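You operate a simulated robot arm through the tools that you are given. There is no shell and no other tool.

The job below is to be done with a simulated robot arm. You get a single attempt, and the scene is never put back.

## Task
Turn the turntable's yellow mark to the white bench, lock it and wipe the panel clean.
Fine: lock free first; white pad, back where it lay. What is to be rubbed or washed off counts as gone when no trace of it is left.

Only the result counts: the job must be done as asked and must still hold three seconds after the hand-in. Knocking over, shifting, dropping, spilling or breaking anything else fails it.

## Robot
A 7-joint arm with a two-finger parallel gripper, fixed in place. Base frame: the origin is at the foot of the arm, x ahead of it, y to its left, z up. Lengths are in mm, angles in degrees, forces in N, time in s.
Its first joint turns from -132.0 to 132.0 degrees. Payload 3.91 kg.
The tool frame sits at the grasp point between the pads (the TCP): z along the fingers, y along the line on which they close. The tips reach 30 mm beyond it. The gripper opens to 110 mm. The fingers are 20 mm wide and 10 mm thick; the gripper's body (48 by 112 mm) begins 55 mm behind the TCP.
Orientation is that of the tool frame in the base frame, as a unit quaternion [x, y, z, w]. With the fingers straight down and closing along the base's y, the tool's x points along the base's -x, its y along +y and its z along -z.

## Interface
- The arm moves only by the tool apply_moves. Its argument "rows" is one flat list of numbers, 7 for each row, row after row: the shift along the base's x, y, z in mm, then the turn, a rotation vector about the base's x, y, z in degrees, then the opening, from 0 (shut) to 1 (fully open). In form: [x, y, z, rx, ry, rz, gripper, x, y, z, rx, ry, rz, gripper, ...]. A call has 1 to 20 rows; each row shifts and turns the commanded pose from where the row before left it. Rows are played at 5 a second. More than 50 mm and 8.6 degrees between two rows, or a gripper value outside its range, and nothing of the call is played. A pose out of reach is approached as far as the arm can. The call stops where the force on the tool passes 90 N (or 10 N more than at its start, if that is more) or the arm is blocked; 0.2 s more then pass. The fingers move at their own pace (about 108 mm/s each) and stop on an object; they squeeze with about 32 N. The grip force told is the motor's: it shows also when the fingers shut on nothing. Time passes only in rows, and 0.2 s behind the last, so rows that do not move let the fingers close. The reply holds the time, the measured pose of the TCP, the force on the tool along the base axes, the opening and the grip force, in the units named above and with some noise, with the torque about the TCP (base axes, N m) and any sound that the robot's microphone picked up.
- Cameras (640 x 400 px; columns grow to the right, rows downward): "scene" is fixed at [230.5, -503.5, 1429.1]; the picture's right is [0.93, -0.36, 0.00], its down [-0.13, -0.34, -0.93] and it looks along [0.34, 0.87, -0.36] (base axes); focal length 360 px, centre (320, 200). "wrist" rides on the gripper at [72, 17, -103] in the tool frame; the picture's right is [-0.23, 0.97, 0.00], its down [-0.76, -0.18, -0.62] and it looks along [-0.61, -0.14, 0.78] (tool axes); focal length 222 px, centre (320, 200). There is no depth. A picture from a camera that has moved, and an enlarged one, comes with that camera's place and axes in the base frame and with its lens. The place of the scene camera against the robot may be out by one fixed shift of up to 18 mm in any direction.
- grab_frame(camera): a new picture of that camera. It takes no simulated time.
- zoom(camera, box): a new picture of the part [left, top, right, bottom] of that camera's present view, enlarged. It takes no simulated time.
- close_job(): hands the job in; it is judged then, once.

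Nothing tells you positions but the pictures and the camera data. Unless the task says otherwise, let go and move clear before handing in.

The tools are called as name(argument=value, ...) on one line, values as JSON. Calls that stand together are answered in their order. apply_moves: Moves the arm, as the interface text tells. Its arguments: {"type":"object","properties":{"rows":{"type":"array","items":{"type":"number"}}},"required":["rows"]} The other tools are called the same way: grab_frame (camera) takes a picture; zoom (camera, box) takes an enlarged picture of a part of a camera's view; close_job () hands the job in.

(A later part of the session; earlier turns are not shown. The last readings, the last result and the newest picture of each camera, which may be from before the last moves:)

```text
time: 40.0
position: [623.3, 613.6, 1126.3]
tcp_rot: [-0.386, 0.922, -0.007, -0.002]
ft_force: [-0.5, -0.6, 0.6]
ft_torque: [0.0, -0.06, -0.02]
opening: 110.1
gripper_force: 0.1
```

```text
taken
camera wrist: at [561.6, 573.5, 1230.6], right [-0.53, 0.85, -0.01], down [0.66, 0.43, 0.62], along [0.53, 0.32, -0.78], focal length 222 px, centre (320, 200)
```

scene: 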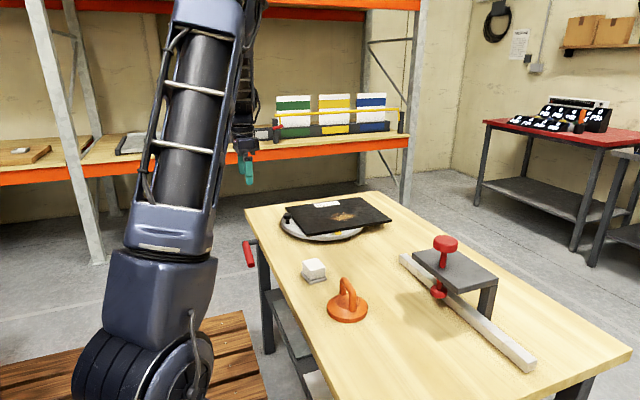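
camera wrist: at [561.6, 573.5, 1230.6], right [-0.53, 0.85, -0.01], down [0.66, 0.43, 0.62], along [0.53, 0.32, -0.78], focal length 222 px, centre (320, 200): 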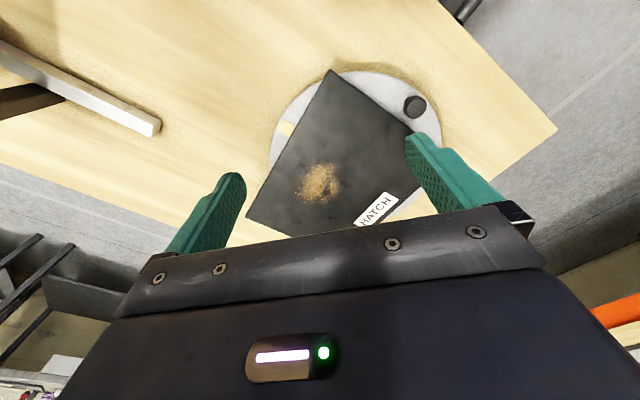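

zoom(camera="wrist", box=[230, 50, 470, 200])

zoom(camera="wrist", box=[220, 110, 420, 235])

```text
2.67 times, centred on (350, 125) of wrist
camera zoom: at [561.6, 573.5, 1230.6], right [-0.53, 0.85, -0.01], down [0.66, 0.43, 0.62], along [0.53, 0.32, -0.78], focal length 592 px, centre (240, 400)
```

zoom: 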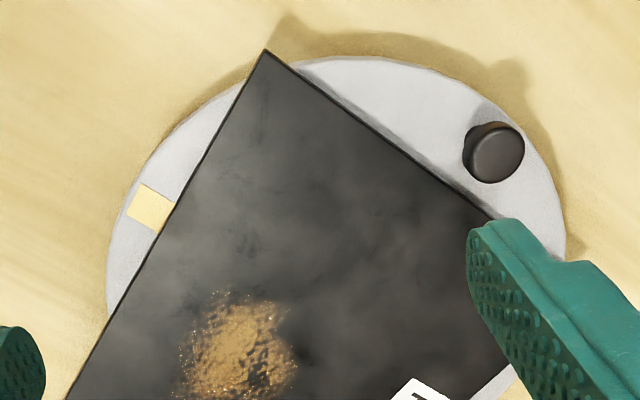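

```text
3.20 times, centred on (320, 172) of wrist
camera zoom: at [561.6, 573.5, 1230.6], right [-0.53, 0.85, -0.01], down [0.66, 0.43, 0.62], along [0.53, 0.32, -0.78], focal length 711 px, centre (320, 288)
```

zoom: 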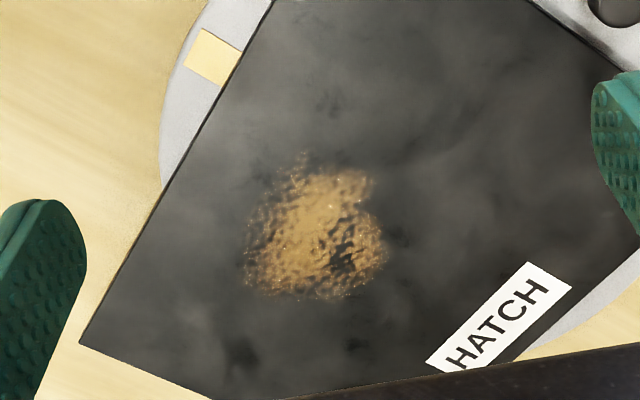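

Turntable centre is about (717, 750), the knob is at (569, 746, 870) and the yellow mark points −y. It needs about 88° clockwise to face the white bench, which also brings the stain within reach. Now I'll inspect the red lever closely.

apply_moves(rows=[-37, 5, -24, 0, 0, -7.5, 1, -37, 5, -24, 0, 0, -7.5, 1, -37, 5, -24, 0, 0, -7.5, 1, -37, 5, -24, 0, 0, -7.5, 1, -37, 5, -24, 0, 0, -7.5, 1, -37, 5, -24, 0, 0, -7.5, 1, -37, 5, -24, 0, 0, 0, 1, -37, 5, -24, 0, 0, 0, 1])

grab_frame(camera="wrist")

```text
time: 41.8
position: [330.3, 653.8, 937.8]
tcp_rot: [-0.002, 1.0, -0.006, -0.003]
ft_force: [1.0, 0.3, 0.8]
ft_torque: [0.02, 0.09, -0.01]
opening: 110.0
gripper_force: 0.1
```

```text
taken
camera wrist: at [259.1, 669.8, 1042.5], right [0.22, 0.97, -0.01], down [0.77, -0.17, 0.62], along [0.6, -0.15, -0.79], focal length 222 px, centre (320, 200)
```

wrist: 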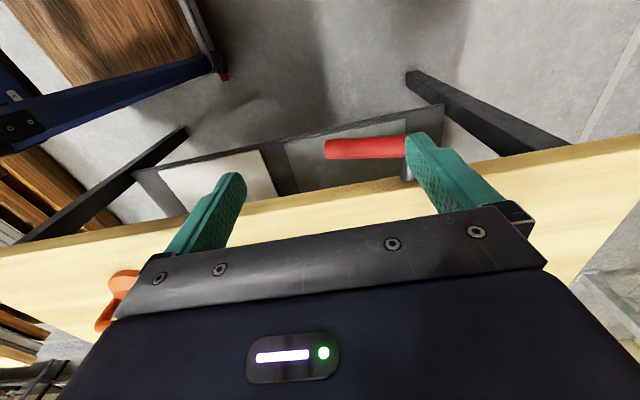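

apply_moves(rows=[-20, 40, 0, 0, 0, 0, 1, -20, 40, 0, 0, 0, 0, 1, -10, 40, 0, 0, 0, 0, 1])

zoom(camera="wrist", box=[200, 80, 440, 230])

zoom(camera="scene", box=[225, 220, 305, 270])

```text
time: 42.5
position: [278.0, 775.2, 938.6]
tcp_rot: [-0.003, 1.0, -0.006, -0.004]
ft_force: [0.2, 1.0, -0.2]
ft_torque: [-0.01, -0.01, 0.01]
opening: 110.1
gripper_force: 0.1
```

```text
2.67 times, centred on (320, 155) of wrist
camera zoom: at [207.7, 791.8, 1043.2], right [0.22, 0.97, -0.01], down [0.77, -0.17, 0.62], along [0.6, -0.15, -0.78], focal length 592 px, centre (320, 320)
```

zoom: 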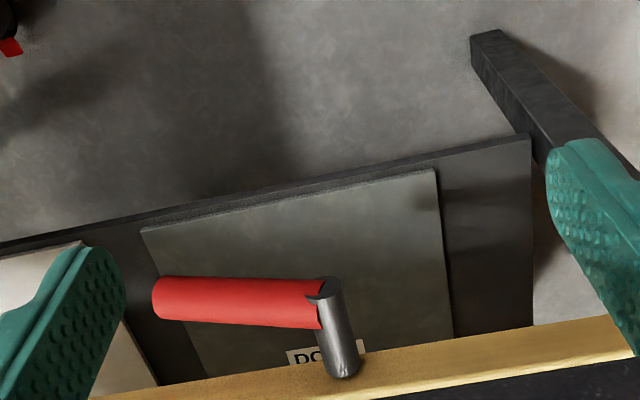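

```text
8.00 times, centred on (265, 245) of scene
camera zoom: at [230.5, -503.5, 1429.1], right [0.93, -0.36, 0.0], down [-0.13, -0.34, -0.93], along [0.34, 0.87, -0.36], focal length 2879 px, centre (760, -160)
```

zoom: 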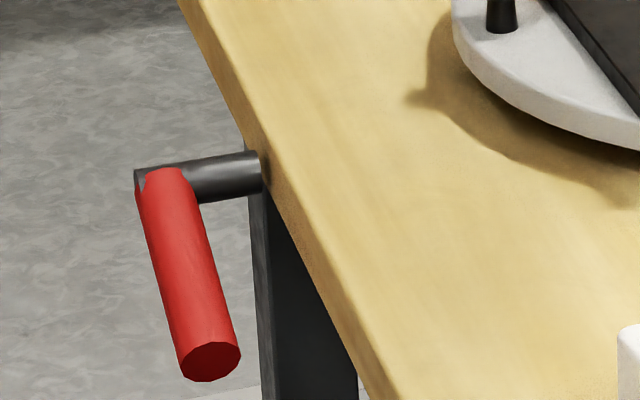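

The lever runs from the pivot near (387, 750, 788) to its end near (397, 644, 740), about 24° below horizontal. There's a label on something under the bench, so I'll look at that.

apply_moves(rows=[-40, -20, 0, 0, 0, 0, 1, -40, -20, 0, 0, 0, 0, 1, -20, -20, -20, 0, -8, 0, 1, -20, 0, -40, 0, -8, 0, 1, 0, 0, -40, 0, -8, 0, 1])

grab_frame(camera="wrist")

```text
time: 43.8
position: [157.5, 710.4, 837.3]
tcp_rot: [-0.001, 0.979, -0.005, 0.205]
ft_force: [1.8, -0.1, 0.4]
ft_torque: [-0.02, 0.09, -0.01]
opening: 109.9
gripper_force: 0.0
```

```text
taken
camera wrist: at [51.0, 726.7, 903.9], right [0.21, 0.97, 0.08], down [0.45, -0.17, 0.88], along [0.87, -0.15, -0.47], focal length 222 px, centre (320, 200)
```

wrist: 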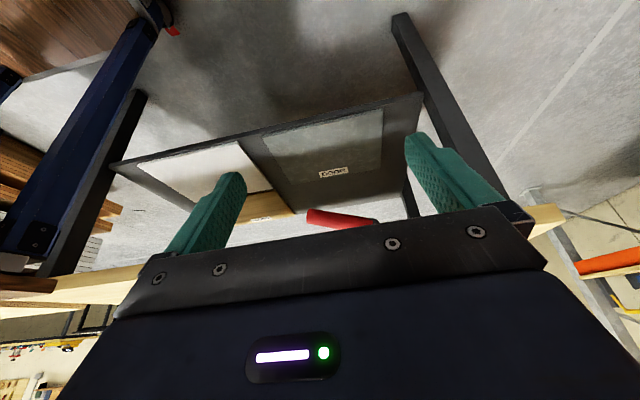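

zoom(camera="wrist", box=[200, 120, 440, 240])

zoom(camera="wrist", box=[300, 155, 370, 195])

```text
2.67 times, centred on (320, 180) of wrist
camera zoom: at [51.0, 726.7, 903.9], right [0.21, 0.97, 0.08], down [0.45, -0.17, 0.88], along [0.87, -0.15, -0.47], focal length 592 px, centre (320, 253)
```

zoom: 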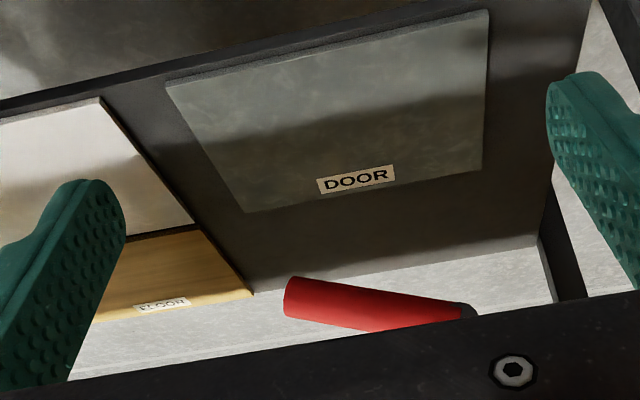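

```text
9.14 times, centred on (335, 175) of wrist
camera zoom: at [51.0, 726.7, 903.9], right [0.21, 0.97, 0.08], down [0.45, -0.17, 0.88], along [0.87, -0.15, -0.47], focal length 2031 px, centre (183, 429)
```

zoom: 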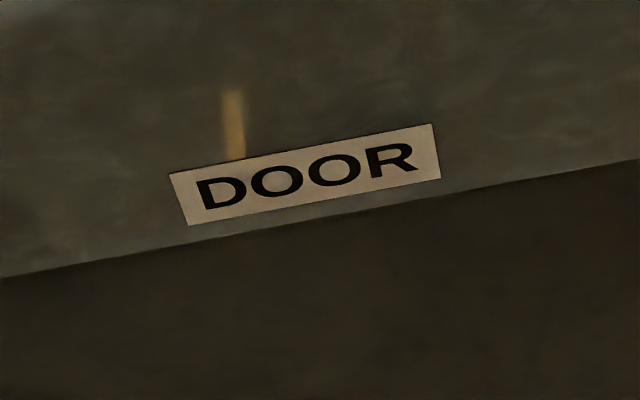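

The lower shelf only holds other panels (DOOR, FLOOR), so the red lever must be the turntable lock. I'll come over its free end with closed fingers and test which way it gives.

apply_moves(rows=[0, 0, 30, 0, 8, 0, 0, 0, 0, 30, 0, 8, 0, 0, 30, -10, 20, 0, 8, 0, 0, 40, -10, 0, 0, 0, 0, 0, 40, -10, 0, 0, 0, 0, 0, 40, -10, 0, 0, 0, 0, 0, 45, -10, 0, 0, 0, 0, 0, 42, 0, -20, 0, 0, 0, 0])

grab_frame(camera="wrist")

zoom(camera="scene", box=[200, 180, 320, 255])

```text
time: 45.5
position: [392.7, 663.0, 898.2]
tcp_rot: [-0.003, 1.0, -0.005, -0.005]
ft_force: [-0.8, -0.1, -0.4]
ft_torque: [-0.02, -0.05, 0.0]
opening: 0.0
gripper_force: 32.0
```

```text
taken
camera wrist: at [321.1, 678.5, 1002.7], right [0.22, 0.98, -0.01], down [0.77, -0.17, 0.62], along [0.6, -0.15, -0.79], focal length 222 px, centre (320, 200)
```

wrist: 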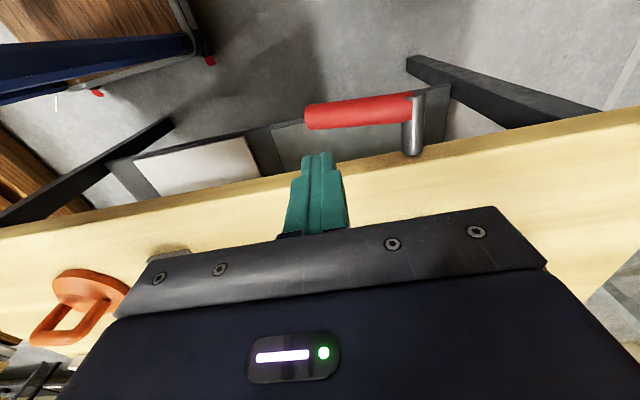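

```text
5.33 times, centred on (260, 218) of scene
camera zoom: at [230.5, -503.5, 1429.1], right [0.93, -0.36, 0.0], down [-0.13, -0.34, -0.93], along [0.34, 0.87, -0.36], focal length 1920 px, centre (640, 107)
```

zoom: 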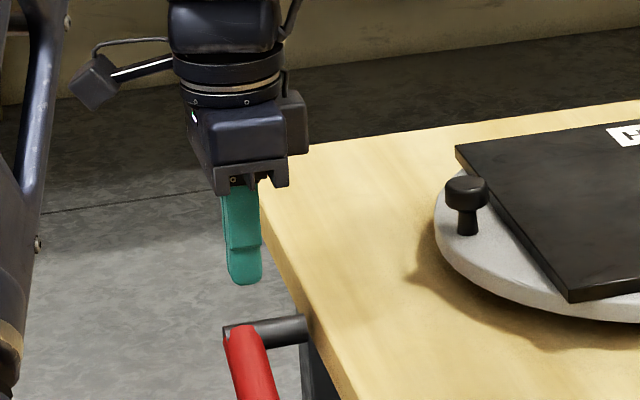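

apply_moves(rows=[3, -5, -40, 0, 0, 0, 0, 0, 0, -40, 0, 0, 0, 0, 0, 0, -10, 0, 0, 0, 0, 0, 0, -5, 0, 0, 0, 0, 0, 0, -5, 0, 0, 0, 0])

grab_frame(camera="wrist")

```text
time: 46.8
position: [396.5, 656.0, 797.4]
tcp_rot: [-0.003, 1.0, -0.006, -0.004]
ft_force: [-0.7, -0.1, 0.0]
ft_torque: [0.01, 0.03, 0.02]
opening: 0.0
gripper_force: 31.7
```

```text
taken
camera wrist: at [326.1, 672.4, 902.5], right [0.22, 0.97, -0.01], down [0.77, -0.17, 0.62], along [0.6, -0.15, -0.79], focal length 222 px, centre (320, 200)
```

wrist: 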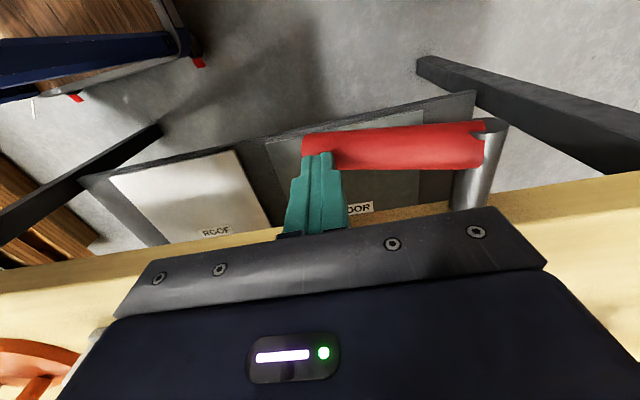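

apply_moves(rows=[0, 4, -4, 0, 0, 0, 0, 0, 0, -4, 0, 0, 0, 0, 0, 0, -4, 0, 0, 0, 0])

apply_moves(rows=[0, 0, -4, 0, 0, 0, 0, 0, 0, -4, 0, 0, 0, 0, 0, 0, -4, 0, 0, 0, 0])

grab_frame(camera="wrist")

```text
time: 47.5
position: [398.2, 660.7, 795.0]
tcp_rot: [-0.003, 1.0, -0.004, -0.003]
ft_force: [-9.1, -31.6, 26.2]
ft_torque: [-0.86, 0.31, 0.06]
opening: 0.0
gripper_force: 32.0
stopped in row 3: the force on the tool passed its limit at 98 N (the readings are from after the stop); the commanded pose is now the measured one
```

```text
time: 48.4
position: [399.6, 664.9, 796.3]
tcp_rot: [-0.002, 1.0, -0.001, -0.002]
ft_force: [-12.3, -40.4, 29.8]
ft_torque: [-1.03, 0.41, 0.1]
opening: 0.0
gripper_force: 32.3
stopped in row 3: the force on the tool passed its limit at 361 N (the readings are from after the stop); the commanded pose is now the measured one
```

```text
taken
camera wrist: at [328.2, 679.2, 900.3], right [0.22, 0.97, 0.0], down [0.76, -0.17, 0.62], along [0.6, -0.14, -0.78], focal length 222 px, centre (320, 200)
```

wrist: 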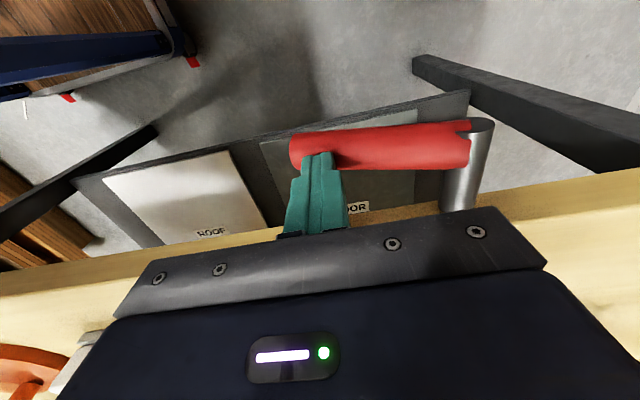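

Pushing down meets a hard stop, so the lever must go up. I'll back off, turn the gripper so it closes along x, and grip the lever to lift it.

apply_moves(rows=[0, 0, 20, 0, 0, 0, 0, 0, 0, 40, 0, 0, 0, 0, 0, 0, 30, 0, 0, 8, 0.5, 0, 0, 0, 0, 0, 8, 0.5, 0, 0, 0, 0, 0, 8, 0.5, 0, 0, 0, 0, 0, 8, 0.5, 0, 0, 0, 0, 0, 8, 0.5, 0, 0, 0, 0, 0, 8, 0.5, 0, 0, 0, 0, 0, 8, 0.5, 0, 0, 0, 0, 0, 8, 0.5, 0, 0, 0, 0, 0, 8, 0.5, 0, 0, 0, 0, 0, 8, 0.5, 0, 0, 0, 0, 0, 8, 0.5, 0, 0, 0, 0, 0, 2, 0.5])

grab_frame(camera="wrist")

zoom(camera="scene", box=[200, 180, 320, 255])

```text
time: 51.4
position: [400.3, 666.0, 880.9]
tcp_rot: [0.709, -0.705, 0.003, 0.0]
ft_force: [0.3, -0.6, 0.3]
ft_torque: [-0.03, 0.0, 0.04]
opening: 55.1
gripper_force: 0.0
```

```text
taken
camera wrist: at [384.3, 592.3, 984.7], right [-0.98, 0.22, -0.01], down [0.17, 0.77, 0.62], along [0.14, 0.6, -0.78], focal length 222 px, centre (320, 200)
```

wrist: 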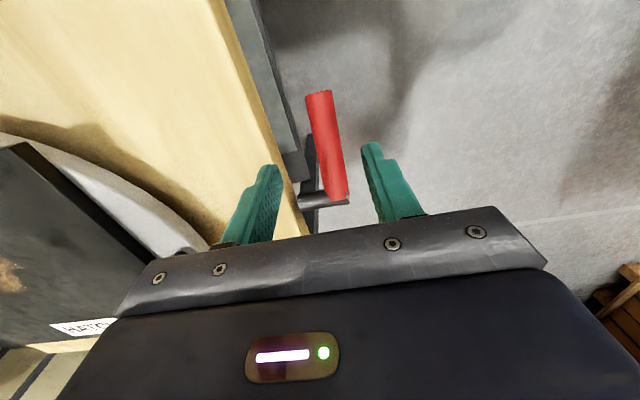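

```text
5.33 times, centred on (260, 218) of scene
camera zoom: at [230.5, -503.5, 1429.1], right [0.93, -0.36, 0.0], down [-0.13, -0.34, -0.93], along [0.34, 0.87, -0.36], focal length 1920 px, centre (640, 107)
```

zoom: 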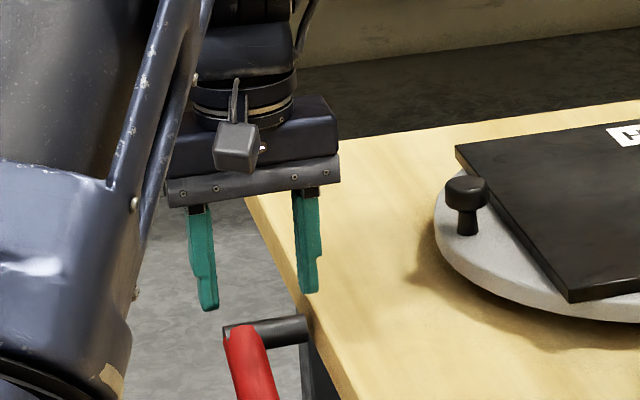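

apply_moves(rows=[1, 9, -40, 0, 0, 0, 0.5, 0, 0, -40, 0, 0, 0, 0.5, 0, 0, -15, 0, 0, 0, 0.5, 0, 0, -8, 0, 0, 0, 0.5])

grab_frame(camera="wrist")

zoom(camera="scene", box=[200, 180, 320, 255])

```text
time: 52.4
position: [401.8, 673.8, 776.2]
tcp_rot: [0.709, -0.705, 0.004, 0.0]
ft_force: [-0.4, 0.2, -0.8]
ft_torque: [-0.01, -0.01, 0.02]
opening: 55.1
gripper_force: 0.0
```

```text
taken
camera wrist: at [384.8, 600.3, 880.2], right [-0.97, 0.22, -0.01], down [0.17, 0.77, 0.62], along [0.14, 0.6, -0.78], focal length 222 px, centre (320, 200)
```

wrist: 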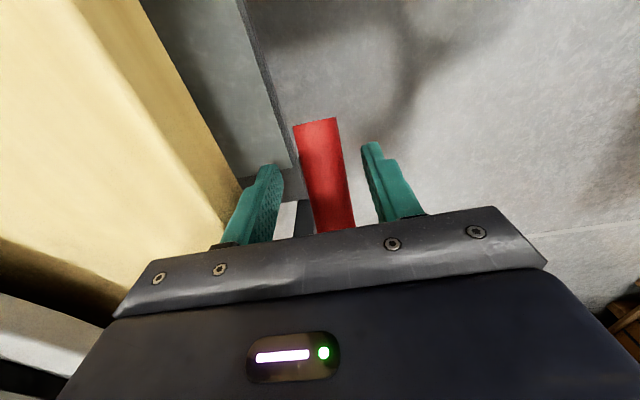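

```text
5.33 times, centred on (260, 218) of scene
camera zoom: at [230.5, -503.5, 1429.1], right [0.93, -0.36, 0.0], down [-0.13, -0.34, -0.93], along [0.34, 0.87, -0.36], focal length 1920 px, centre (640, 107)
```

zoom: 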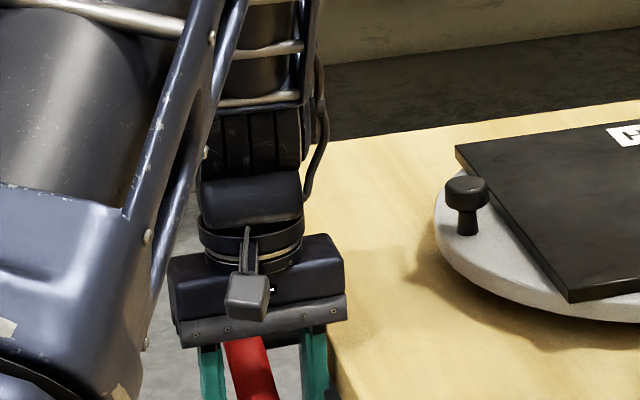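

apply_moves(rows=[0, 0, -5, 0, 0, 0, 0.5, 0, 0, 0, 0, 0, 0, 0, 0, 0, 0, 0, 0, 0, 0, 0, 0, 0, 0, 0, 0, 0])

```text
time: 53.4
position: [399.4, 674.0, 772.3]
tcp_rot: [0.709, -0.705, 0.003, 0.001]
ft_force: [-23.5, -5.4, -2.2]
ft_torque: [-0.1, 0.7, -0.49]
opening: 27.9
gripper_force: 45.0
```

apply_moves(rows=[-2, -1.5, 4, 0, 0, 0, 0, 0, -1.5, 4, 0, 0, 0, 0, 0, -1.5, 5, 0, 0, 0, 0])

grab_frame(camera="wrist")

```text
time: 54.2
position: [398.0, 671.2, 784.7]
tcp_rot: [0.709, -0.705, 0.003, 0.001]
ft_force: [-18.4, 10.0, -15.6]
ft_torque: [-1.14, 0.63, -0.64]
opening: 27.5
gripper_force: 44.9
```

```text
taken
camera wrist: at [382.6, 596.8, 889.2], right [-0.97, 0.22, 0.0], down [0.17, 0.77, 0.62], along [0.14, 0.6, -0.78], focal length 222 px, centre (320, 200)
```

wrist: 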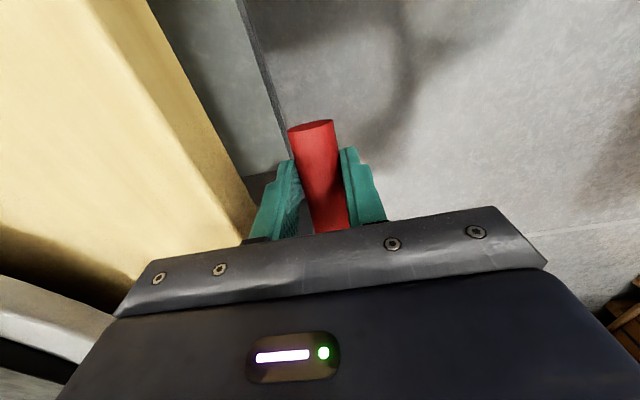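

apply_moves(rows=[-1, -1, 5, 0, 0, 0, 0, 0, -0.5, 5, 0, 0, 0, 0, 0, -0.5, 5, 0, 0, 0, 0, 0, 0, 5, 0, 0, 0, 0])

zoom(camera="scene", box=[200, 200, 320, 275])

grab_frame(camera="wrist")

```text
time: 55.2
position: [399.1, 667.4, 803.4]
tcp_rot: [0.709, -0.705, 0.003, 0.0]
ft_force: [-6.3, 22.1, -17.6]
ft_torque: [-0.84, 0.19, -0.42]
opening: 27.8
gripper_force: 45.1
```

```text
5.33 times, centred on (260, 238) of scene
camera zoom: at [230.5, -503.5, 1429.1], right [0.93, -0.36, 0.0], down [-0.13, -0.34, -0.93], along [0.34, 0.87, -0.36], focal length 1920 px, centre (640, 0)
```

zoom: 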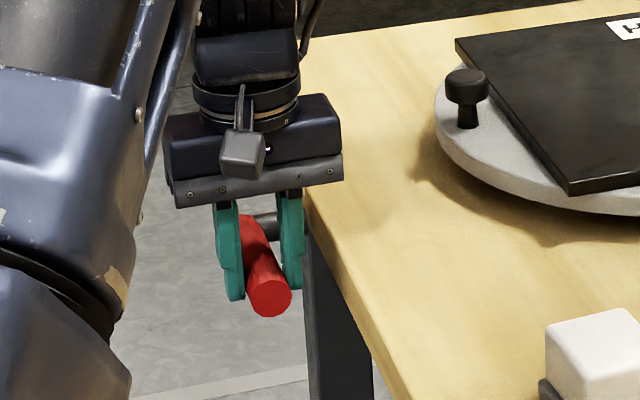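

```text
taken
camera wrist: at [382.6, 594.0, 908.2], right [-0.97, 0.22, -0.01], down [0.17, 0.77, 0.62], along [0.14, 0.6, -0.78], focal length 222 px, centre (320, 200)
```

wrist: 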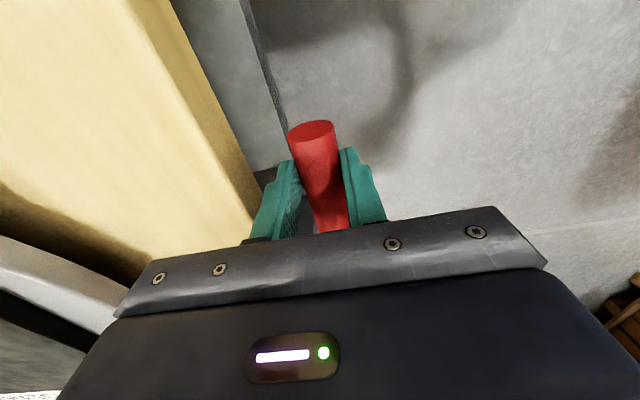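

apply_moves(rows=[0, 3, 6, 0, 0, 0, 0, 0, 1, 6, 0, 0, 0, 0, 0, 1.5, 6, 0, 0, 0, 0, 0, 2, 6, 0, 0, 0, 0])

zoom(camera="scene", box=[200, 200, 320, 275])

```text
time: 56.2
position: [398.8, 674.9, 829.3]
tcp_rot: [0.708, -0.706, 0.004, 0.0]
ft_force: [-0.1, -28.4, -8.2]
ft_torque: [-1.97, -0.05, -0.21]
opening: 27.7
gripper_force: 44.9
```

```text
5.33 times, centred on (260, 238) of scene
camera zoom: at [230.5, -503.5, 1429.1], right [0.93, -0.36, 0.0], down [-0.13, -0.34, -0.93], along [0.34, 0.87, -0.36], focal length 1920 px, centre (640, 0)
```

zoom: 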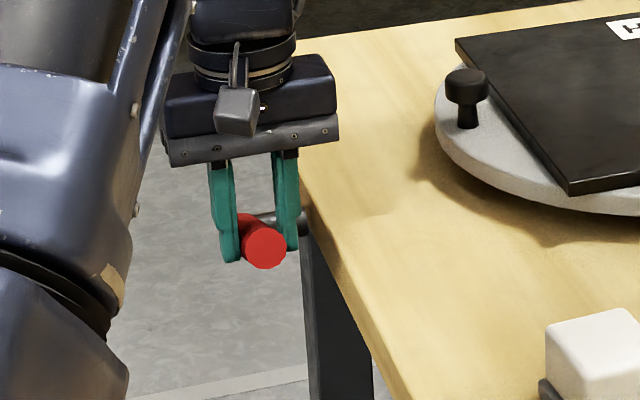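

apply_moves(rows=[0, -2, 6, 0, 0, 0, 0, 0, 1, 6, 0, 0, 0, 0, 0, 1.5, 6, 0, 0, 0, 0])

zoom(camera="scene", box=[200, 200, 320, 275])

grab_frame(camera="wrist")

```text
time: 57.0
position: [398.2, 680.0, 844.6]
tcp_rot: [0.709, -0.705, 0.003, 0.0]
ft_force: [16.7, 44.5, -37.6]
ft_torque: [0.27, -0.29, -0.04]
opening: 27.5
gripper_force: 45.1
```

```text
5.33 times, centred on (260, 238) of scene
camera zoom: at [230.5, -503.5, 1429.1], right [0.93, -0.36, 0.0], down [-0.13, -0.34, -0.93], along [0.34, 0.87, -0.36], focal length 1920 px, centre (640, 0)
```

zoom: 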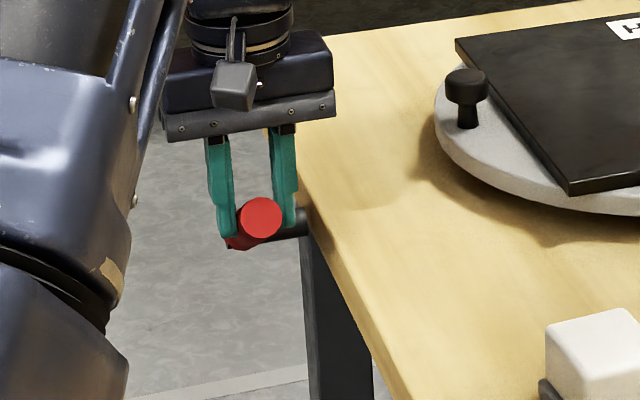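

```text
taken
camera wrist: at [382.5, 605.8, 949.9], right [-0.97, 0.22, 0.0], down [0.17, 0.76, 0.62], along [0.14, 0.61, -0.78], focal length 222 px, centre (320, 200)
```

wrist: 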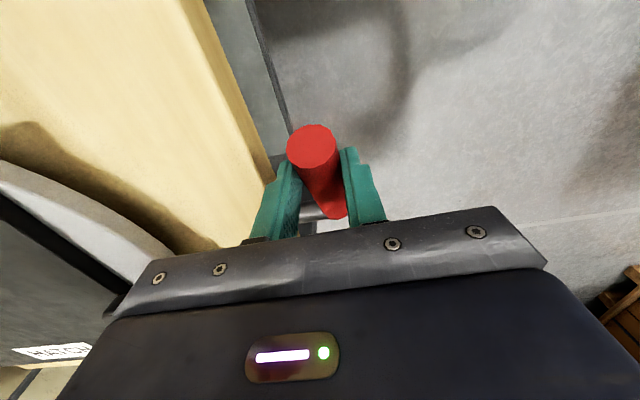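

apply_moves(rows=[0, 3, -1, 0, 0, 0, 0, 0, 3.4, 5.4, 0, 0, 0, 0, 0, 4, 5, 0, 0, 0, 0])

zoom(camera="scene", box=[200, 200, 320, 275])

```text
time: 57.8
position: [397.9, 686.2, 856.2]
tcp_rot: [0.708, -0.706, 0.004, 0.001]
ft_force: [5.0, -2.6, -18.9]
ft_torque: [-1.39, -0.29, -0.67]
opening: 28.1
gripper_force: 44.9
```

```text
5.33 times, centred on (260, 238) of scene
camera zoom: at [230.5, -503.5, 1429.1], right [0.93, -0.36, 0.0], down [-0.13, -0.34, -0.93], along [0.34, 0.87, -0.36], focal length 1920 px, centre (640, 0)
```

zoom: 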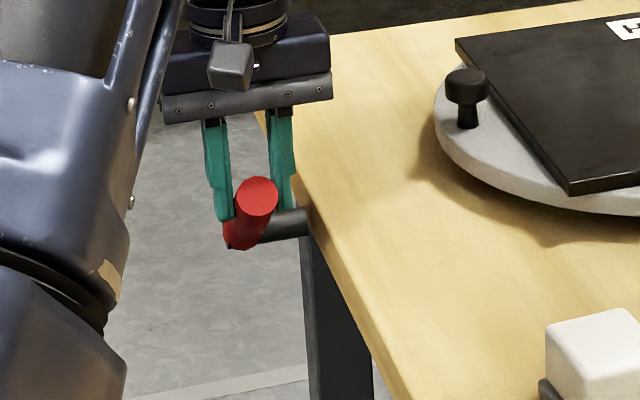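

apply_moves(rows=[0, 4.5, 4.5, 0, 0, 0, 0, 0, 5, 4, 0, 0, 0, 0, 0, 5.5, 3.5, 0, 0, 0, 0])

zoom(camera="scene", box=[200, 200, 320, 275])

```text
time: 58.6
position: [397.4, 697.7, 868.1]
tcp_rot: [0.709, -0.705, 0.005, 0.003]
ft_force: [-1.0, -48.6, -4.5]
ft_torque: [-2.12, 0.07, 0.01]
opening: 27.9
gripper_force: 45.3
```

```text
5.33 times, centred on (260, 238) of scene
camera zoom: at [230.5, -503.5, 1429.1], right [0.93, -0.36, 0.0], down [-0.13, -0.34, -0.93], along [0.34, 0.87, -0.36], focal length 1920 px, centre (640, 0)
```

zoom: 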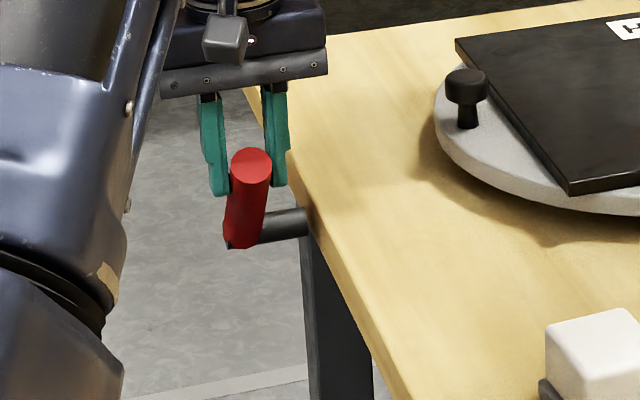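

apply_moves(rows=[0, 1, 4, 0, 0, 0, 0, 0, 3, 3, 0, 0, 0, 0])

zoom(camera="scene", box=[200, 200, 320, 275])

```text
time: 59.2
position: [397.8, 706.5, 874.3]
tcp_rot: [0.709, -0.706, 0.003, 0.001]
ft_force: [7.1, -33.2, -49.0]
ft_torque: [-0.39, -0.15, 0.01]
opening: 27.9
gripper_force: 46.6
```

```text
5.33 times, centred on (260, 238) of scene
camera zoom: at [230.5, -503.5, 1429.1], right [0.93, -0.36, 0.0], down [-0.13, -0.34, -0.93], along [0.34, 0.87, -0.36], focal length 1920 px, centre (640, 0)
```

zoom: 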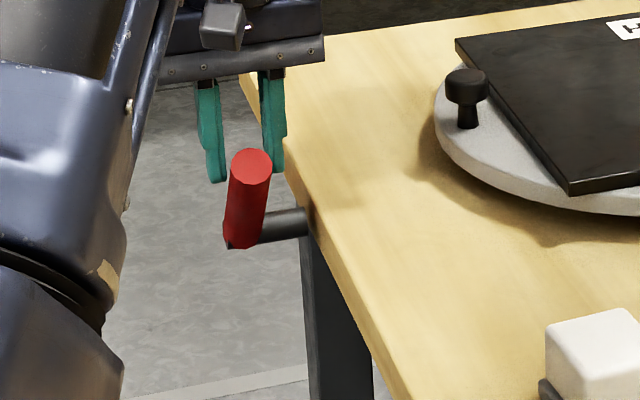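

The lever has turned about 70° upward and now seems to be at its other stop. I'll release it and check that it stays put.

apply_moves(rows=[0, -3, -3, 0, 0, 0, 0.5, 0, 0, 0, 0, 0, 0, 0.5, 0, 0, 40, 0, 0, 0, 0.5, 0, 0, 40, 0, 0, 0, 0.5, 0, 0, 40, 0, 0, 0, 0.5])

zoom(camera="scene", box=[200, 200, 320, 275])

grab_frame(camera="wrist")

```text
time: 60.4
position: [396.6, 700.5, 991.9]
tcp_rot: [0.709, -0.705, 0.004, 0.002]
ft_force: [0.1, -0.3, -0.2]
ft_torque: [0.0, 0.04, 0.0]
opening: 55.1
gripper_force: 0.0
```

```text
5.33 times, centred on (260, 238) of scene
camera zoom: at [230.5, -503.5, 1429.1], right [0.93, -0.36, 0.0], down [-0.13, -0.34, -0.93], along [0.34, 0.87, -0.36], focal length 1920 px, centre (640, 0)
```

zoom: 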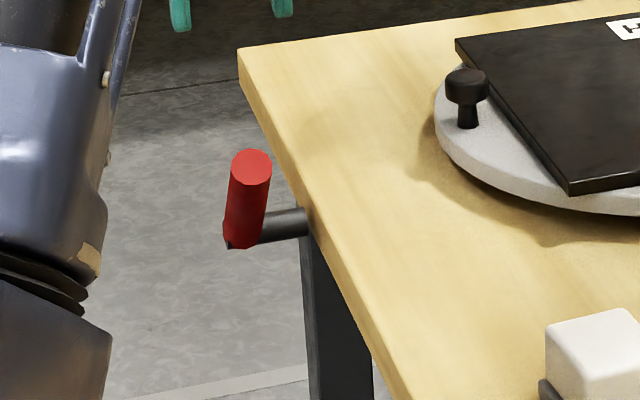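

```text
taken
camera wrist: at [381.0, 626.6, 1095.5], right [-0.97, 0.22, 0.0], down [0.17, 0.77, 0.62], along [0.14, 0.6, -0.79], focal length 222 px, centre (320, 200)
```

wrist: 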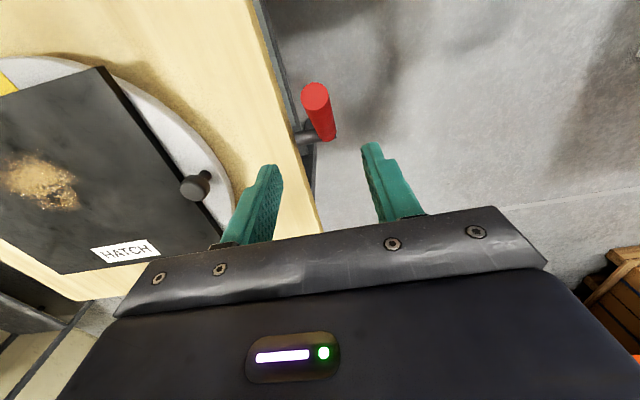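

The lever stays at about +47°, so I take the lock to be free. Next I'll go to the −y side of the knob with closed fingers and push it gently in +y, checking that the table turns.

apply_moves(rows=[20, -10, 10, 0, 0, -7.5, 0, 30, -10, 0, 0, 0, -7.5, 0, 30, -5, 0, 0, 0, -7.5, 0, 30, -5, 0, 0, 0, -7.5, 0, 30, 0, -20, 0, 0, -7.5, 0, 30, 0, -20, 0, 0, -7.5, 0, 0, 0, -40, 0, 0, 0, 0])

grab_frame(camera="wrist")

zoom(camera="scene", box=[240, 160, 400, 260])

```text
time: 62.0
position: [564.3, 672.8, 922.8]
tcp_rot: [-0.384, 0.923, -0.003, -0.001]
ft_force: [-0.1, 0.9, 0.2]
ft_torque: [-0.03, -0.01, 0.03]
opening: 0.1
gripper_force: 31.7
```

```text
taken
camera wrist: at [502.7, 633.1, 1026.5], right [-0.53, 0.85, 0.0], down [0.66, 0.42, 0.62], along [0.53, 0.33, -0.78], focal length 222 px, centre (320, 200)
```

wrist: 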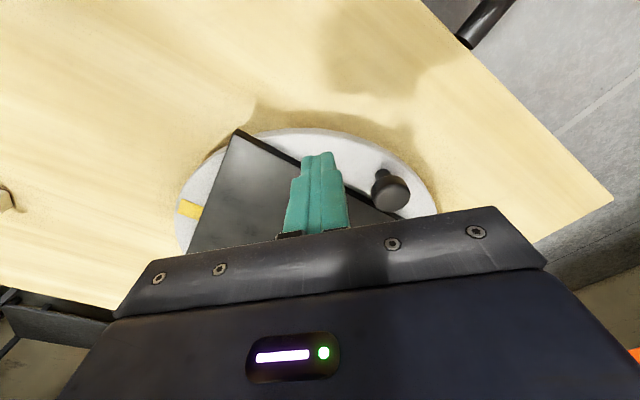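

```text
4.00 times, centred on (320, 210) of scene
camera zoom: at [230.5, -503.5, 1429.1], right [0.93, -0.36, 0.0], down [-0.13, -0.34, -0.93], along [0.34, 0.87, -0.36], focal length 1440 px, centre (320, 160)
```

zoom: 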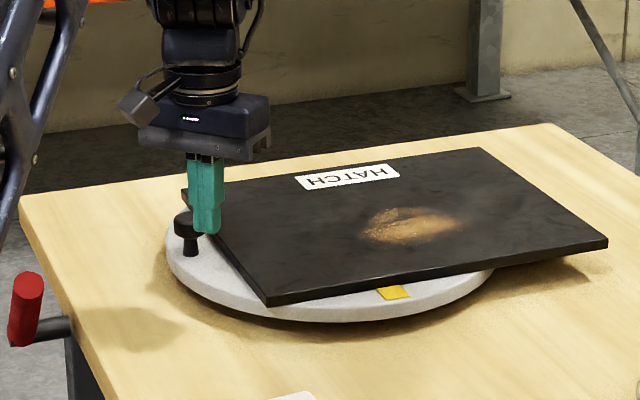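

apply_moves(rows=[3, 25, -20, 0, 0, 0, 0, 0, 0, -20, 0, 0, 0, 0, 0, 10, 0, 0, 0, 0, 0, 0, 5, 0, 0, 0, 0, 0, 0, 5, 0, 0, 0, 0, 0])

grab_frame(camera="wrist")

zoom(camera="scene", box=[240, 160, 400, 260])

```text
time: 63.2
position: [571.1, 717.8, 883.6]
tcp_rot: [-0.385, 0.923, -0.003, -0.001]
ft_force: [-1.2, 1.0, -0.1]
ft_torque: [-0.01, 0.01, 0.01]
opening: 0.0
gripper_force: 32.5
```

```text
taken
camera wrist: at [508.4, 677.2, 987.7], right [-0.53, 0.85, 0.0], down [0.66, 0.42, 0.62], along [0.53, 0.33, -0.78], focal length 222 px, centre (320, 200)
```

wrist: 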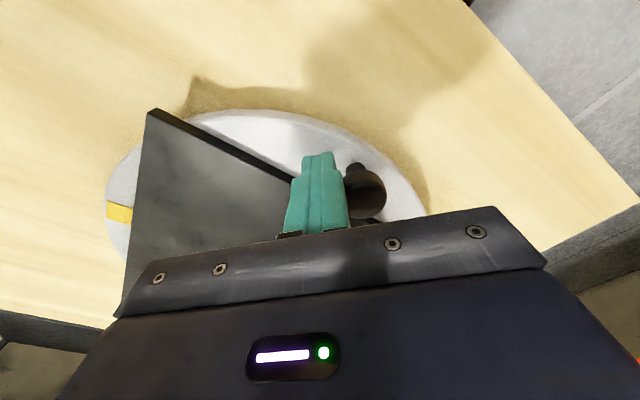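

```text
4.00 times, centred on (320, 210) of scene
camera zoom: at [230.5, -503.5, 1429.1], right [0.93, -0.36, 0.0], down [-0.13, -0.34, -0.93], along [0.34, 0.87, -0.36], focal length 1440 px, centre (320, 160)
```

zoom: 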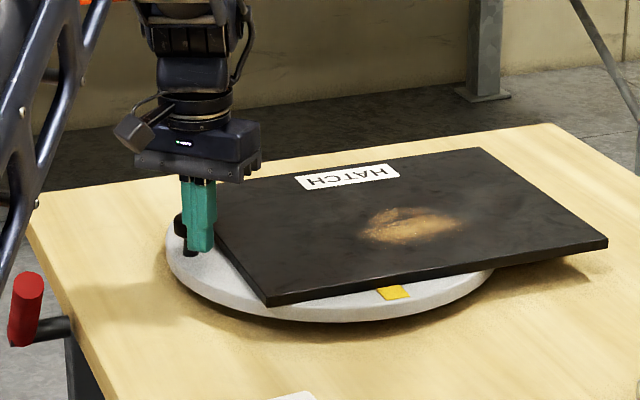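

Now I'll push in small steps.

apply_moves(rows=[-2, 5, 0, 0, 0, 0, 0, 0, 5, 0, 0, 0, 0, 0, 0, 5, 0, 0, 0, 0, 0, 0, 5, 0, 0, 0, 0, 0])

grab_frame(camera="wrist")

zoom(camera="scene", box=[240, 160, 400, 260])

```text
time: 64.2
position: [569.6, 737.8, 881.6]
tcp_rot: [-0.385, 0.923, -0.002, -0.001]
ft_force: [-0.1, 0.4, 0.2]
ft_torque: [0.0, 0.0, 0.03]
opening: 0.2
gripper_force: 32.1
```

```text
taken
camera wrist: at [507.4, 697.2, 986.3], right [-0.53, 0.85, 0.0], down [0.66, 0.42, 0.62], along [0.53, 0.33, -0.78], focal length 222 px, centre (320, 200)
```

wrist: 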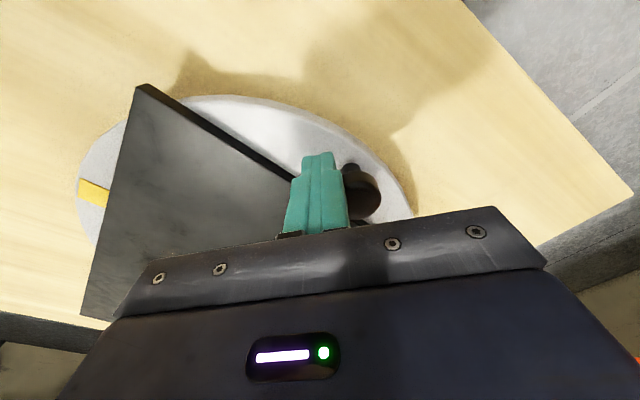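

```text
4.00 times, centred on (320, 210) of scene
camera zoom: at [230.5, -503.5, 1429.1], right [0.93, -0.36, 0.0], down [-0.13, -0.34, -0.93], along [0.34, 0.87, -0.36], focal length 1440 px, centre (320, 160)
```

zoom: 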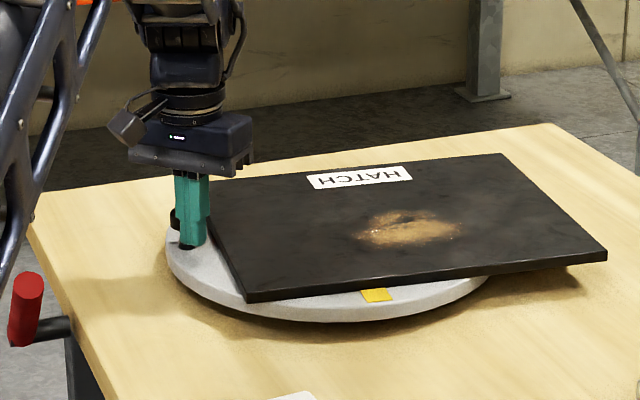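

apply_moves(rows=[-1, 8, 0, 0, 0, 0, 0, 0, 8, 0, 0, 0, 0, 0, 0, 8, 0, 0, 0, 0, 0, 1, 8, 0, 0, 0, 0, 0, 1, 8, 0, 0, 0, 0, 0, 1, 8, 0, 0, 0, 0, 0])

grab_frame(camera="wrist")

zoom(camera="scene", box=[240, 160, 400, 260])

```text
time: 65.6
position: [571.5, 785.4, 881.4]
tcp_rot: [-0.385, 0.923, -0.003, -0.002]
ft_force: [-0.4, -1.1, 0.1]
ft_torque: [0.01, 0.04, 0.05]
opening: 0.0
gripper_force: 32.0
```

```text
taken
camera wrist: at [509.5, 745.2, 985.8], right [-0.53, 0.85, 0.0], down [0.66, 0.42, 0.62], along [0.53, 0.33, -0.78], focal length 222 px, centre (320, 200)
```

wrist: 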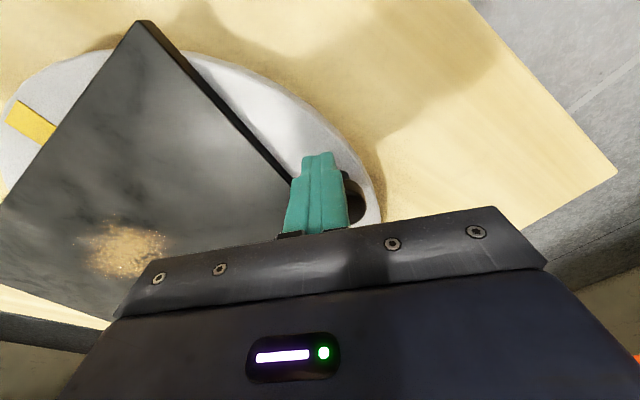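

```text
4.00 times, centred on (320, 210) of scene
camera zoom: at [230.5, -503.5, 1429.1], right [0.93, -0.36, 0.0], down [-0.13, -0.34, -0.93], along [0.34, 0.87, -0.36], focal length 1440 px, centre (320, 160)
```

zoom: 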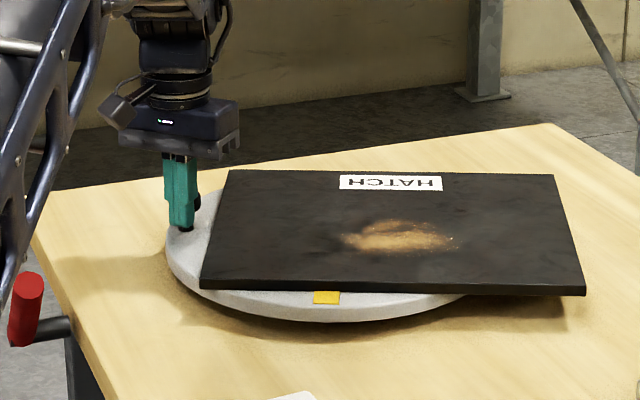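

The table turns freely with almost no force, has gone about 27°, and the panel moves with it. Following the knob further would leave my reach, so I'll continue by pushing on the panel's near edge.

apply_moves(rows=[-5, -8, 30, 0, 0, 0, 0, 0, -10, 40, 0, 0, 0, 0, -10, -45, 0, 0, 0, 0, 0, -10, -45, 0, 0, 0, 0, 0, -5, -40, 0, 0, 0, 0, 0, 0, -10, -40, 0, 0, 0, 0, 0, 0, -30, 0, 0, 0, 0])

grab_frame(camera="wrist")

zoom(camera="scene", box=[240, 160, 400, 260])

```text
time: 67.2
position: [538.5, 626.1, 881.9]
tcp_rot: [-0.385, 0.923, -0.002, -0.001]
ft_force: [0.4, 0.1, -0.8]
ft_torque: [-0.01, -0.02, -0.01]
opening: 0.1
gripper_force: 32.1
```

```text
taken
camera wrist: at [476.7, 584.8, 986.5], right [-0.53, 0.85, -0.01], down [0.66, 0.42, 0.62], along [0.53, 0.33, -0.78], focal length 222 px, centre (320, 200)
```

wrist: 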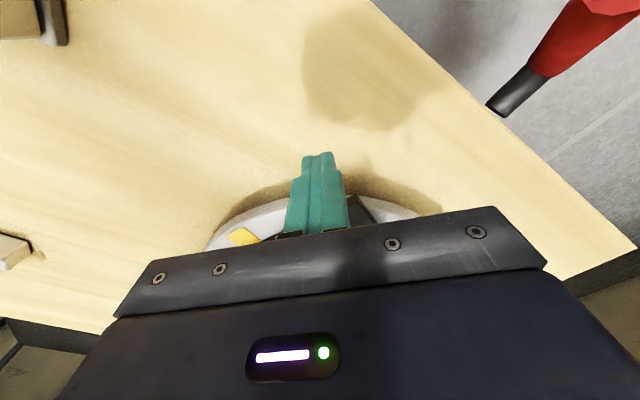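

```text
4.00 times, centred on (320, 210) of scene
camera zoom: at [230.5, -503.5, 1429.1], right [0.93, -0.36, 0.0], down [-0.13, -0.34, -0.93], along [0.34, 0.87, -0.36], focal length 1440 px, centre (320, 160)
```

zoom: 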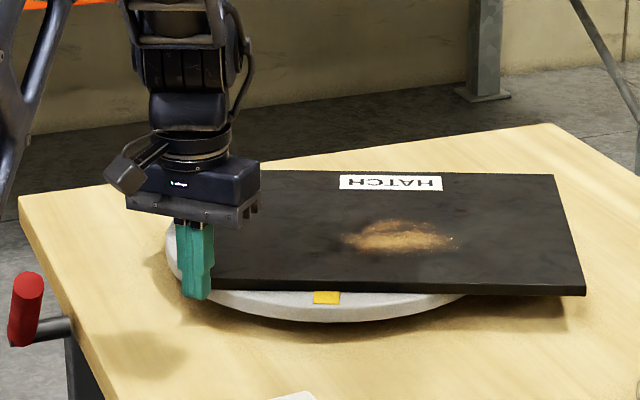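

apply_moves(rows=[8, 5, -13, 0, 0, 0, 0, 3, 4, -12, 0, 0, 0, 0])

zoom(camera="scene", box=[260, 200, 340, 250])

grab_frame(camera="wrist")

```text
time: 67.8
position: [552.3, 635.1, 856.7]
tcp_rot: [-0.386, 0.923, -0.003, -0.002]
ft_force: [-0.4, -1.2, -0.2]
ft_torque: [0.02, 0.0, -0.01]
opening: 0.0
gripper_force: 31.7
```

```text
8.00 times, centred on (300, 225) of scene
camera zoom: at [230.5, -503.5, 1429.1], right [0.93, -0.36, 0.0], down [-0.13, -0.34, -0.93], along [0.34, 0.87, -0.36], focal length 2879 px, centre (480, 0)
```

zoom: 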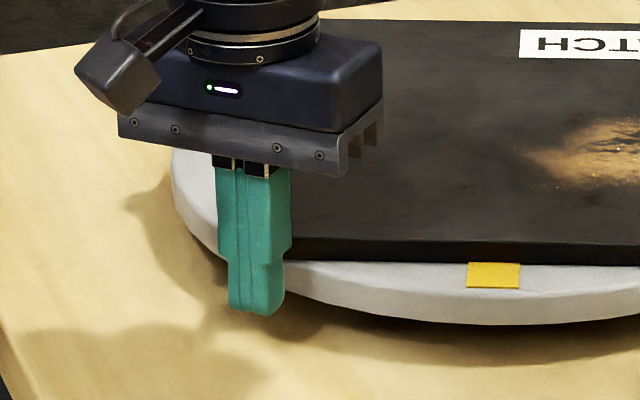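

```text
taken
camera wrist: at [490.2, 595.6, 961.0], right [-0.53, 0.85, 0.0], down [0.66, 0.42, 0.62], along [0.53, 0.33, -0.78], focal length 222 px, centre (320, 200)
```

wrist: 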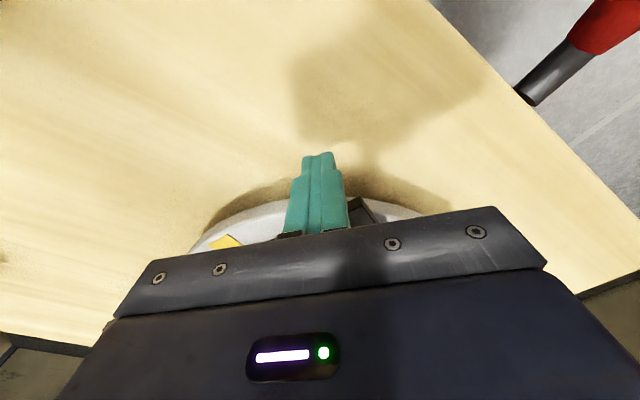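

apply_moves(rows=[0, 7, 0, 0, 0, 0, 0, 0, 7, 0, 0, 0, 0, 0, -2, 7, 0, 0, 0, 0, 0, -3, 7, 0, 0, 0, 0, 0, -3, 7, 0, 0, 0, 0, 0])

zoom(camera="scene", box=[240, 160, 400, 260])

```text
time: 69.0
position: [544.7, 672.2, 856.5]
tcp_rot: [-0.385, 0.923, -0.003, -0.001]
ft_force: [-0.2, -0.3, -0.1]
ft_torque: [0.01, -0.01, 0.0]
opening: 0.0
gripper_force: 31.5
```

```text
4.00 times, centred on (320, 210) of scene
camera zoom: at [230.5, -503.5, 1429.1], right [0.93, -0.36, 0.0], down [-0.13, -0.34, -0.93], along [0.34, 0.87, -0.36], focal length 1440 px, centre (320, 160)
```

zoom: 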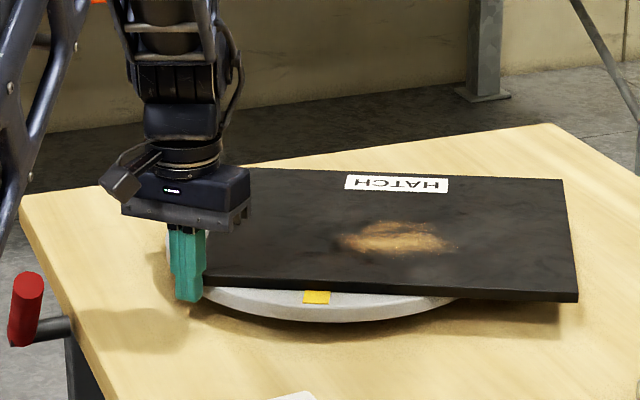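

apply_moves(rows=[-2.5, 7, 0, 0, 0, 0, 0, -2.5, 7, 0, 0, 0, 0, 0, -2.5, 7, 0, 0, 0, 0, 0, -2, 7, 0, 0, 0, 0, 0, -2, 7, 0, 0, 0, 0, 0, -1.5, 7, 0, 0, 0, 0, 0, -1.5, 7, 0, 0, 0, 0, 0])

zoom(camera="scene", box=[240, 160, 400, 260])

grab_frame(camera="wrist")

```text
time: 70.6
position: [530.1, 721.4, 859.7]
tcp_rot: [-0.386, 0.923, -0.002, 0.0]
ft_force: [0.5, -0.5, -0.2]
ft_torque: [0.03, 0.01, 0.01]
opening: 0.4
gripper_force: 32.6
```

```text
4.00 times, centred on (320, 210) of scene
camera zoom: at [230.5, -503.5, 1429.1], right [0.93, -0.36, 0.0], down [-0.13, -0.34, -0.93], along [0.34, 0.87, -0.36], focal length 1440 px, centre (320, 160)
```

zoom: 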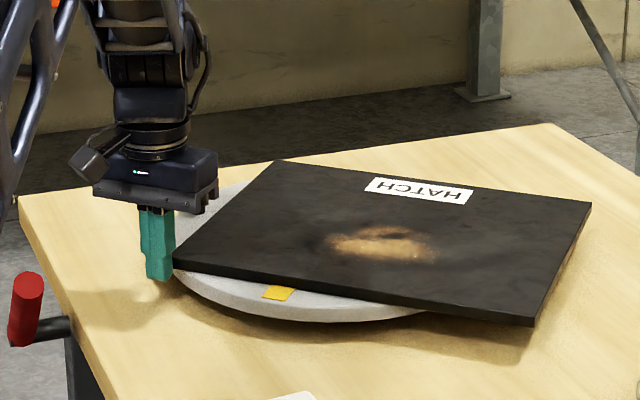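

```text
taken
camera wrist: at [467.5, 680.9, 962.9], right [-0.53, 0.85, 0.0], down [0.66, 0.42, 0.62], along [0.53, 0.33, -0.78], focal length 222 px, centre (320, 200)
```

wrist: 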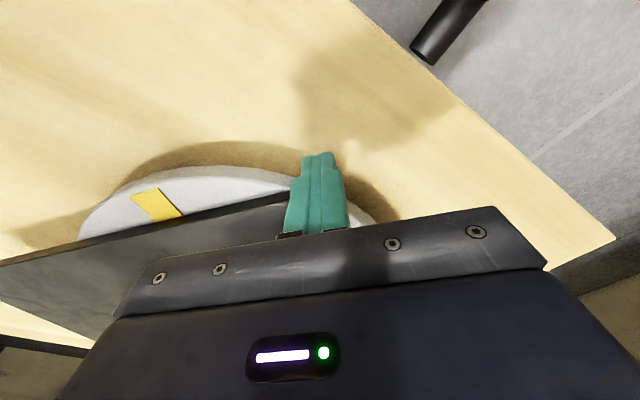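

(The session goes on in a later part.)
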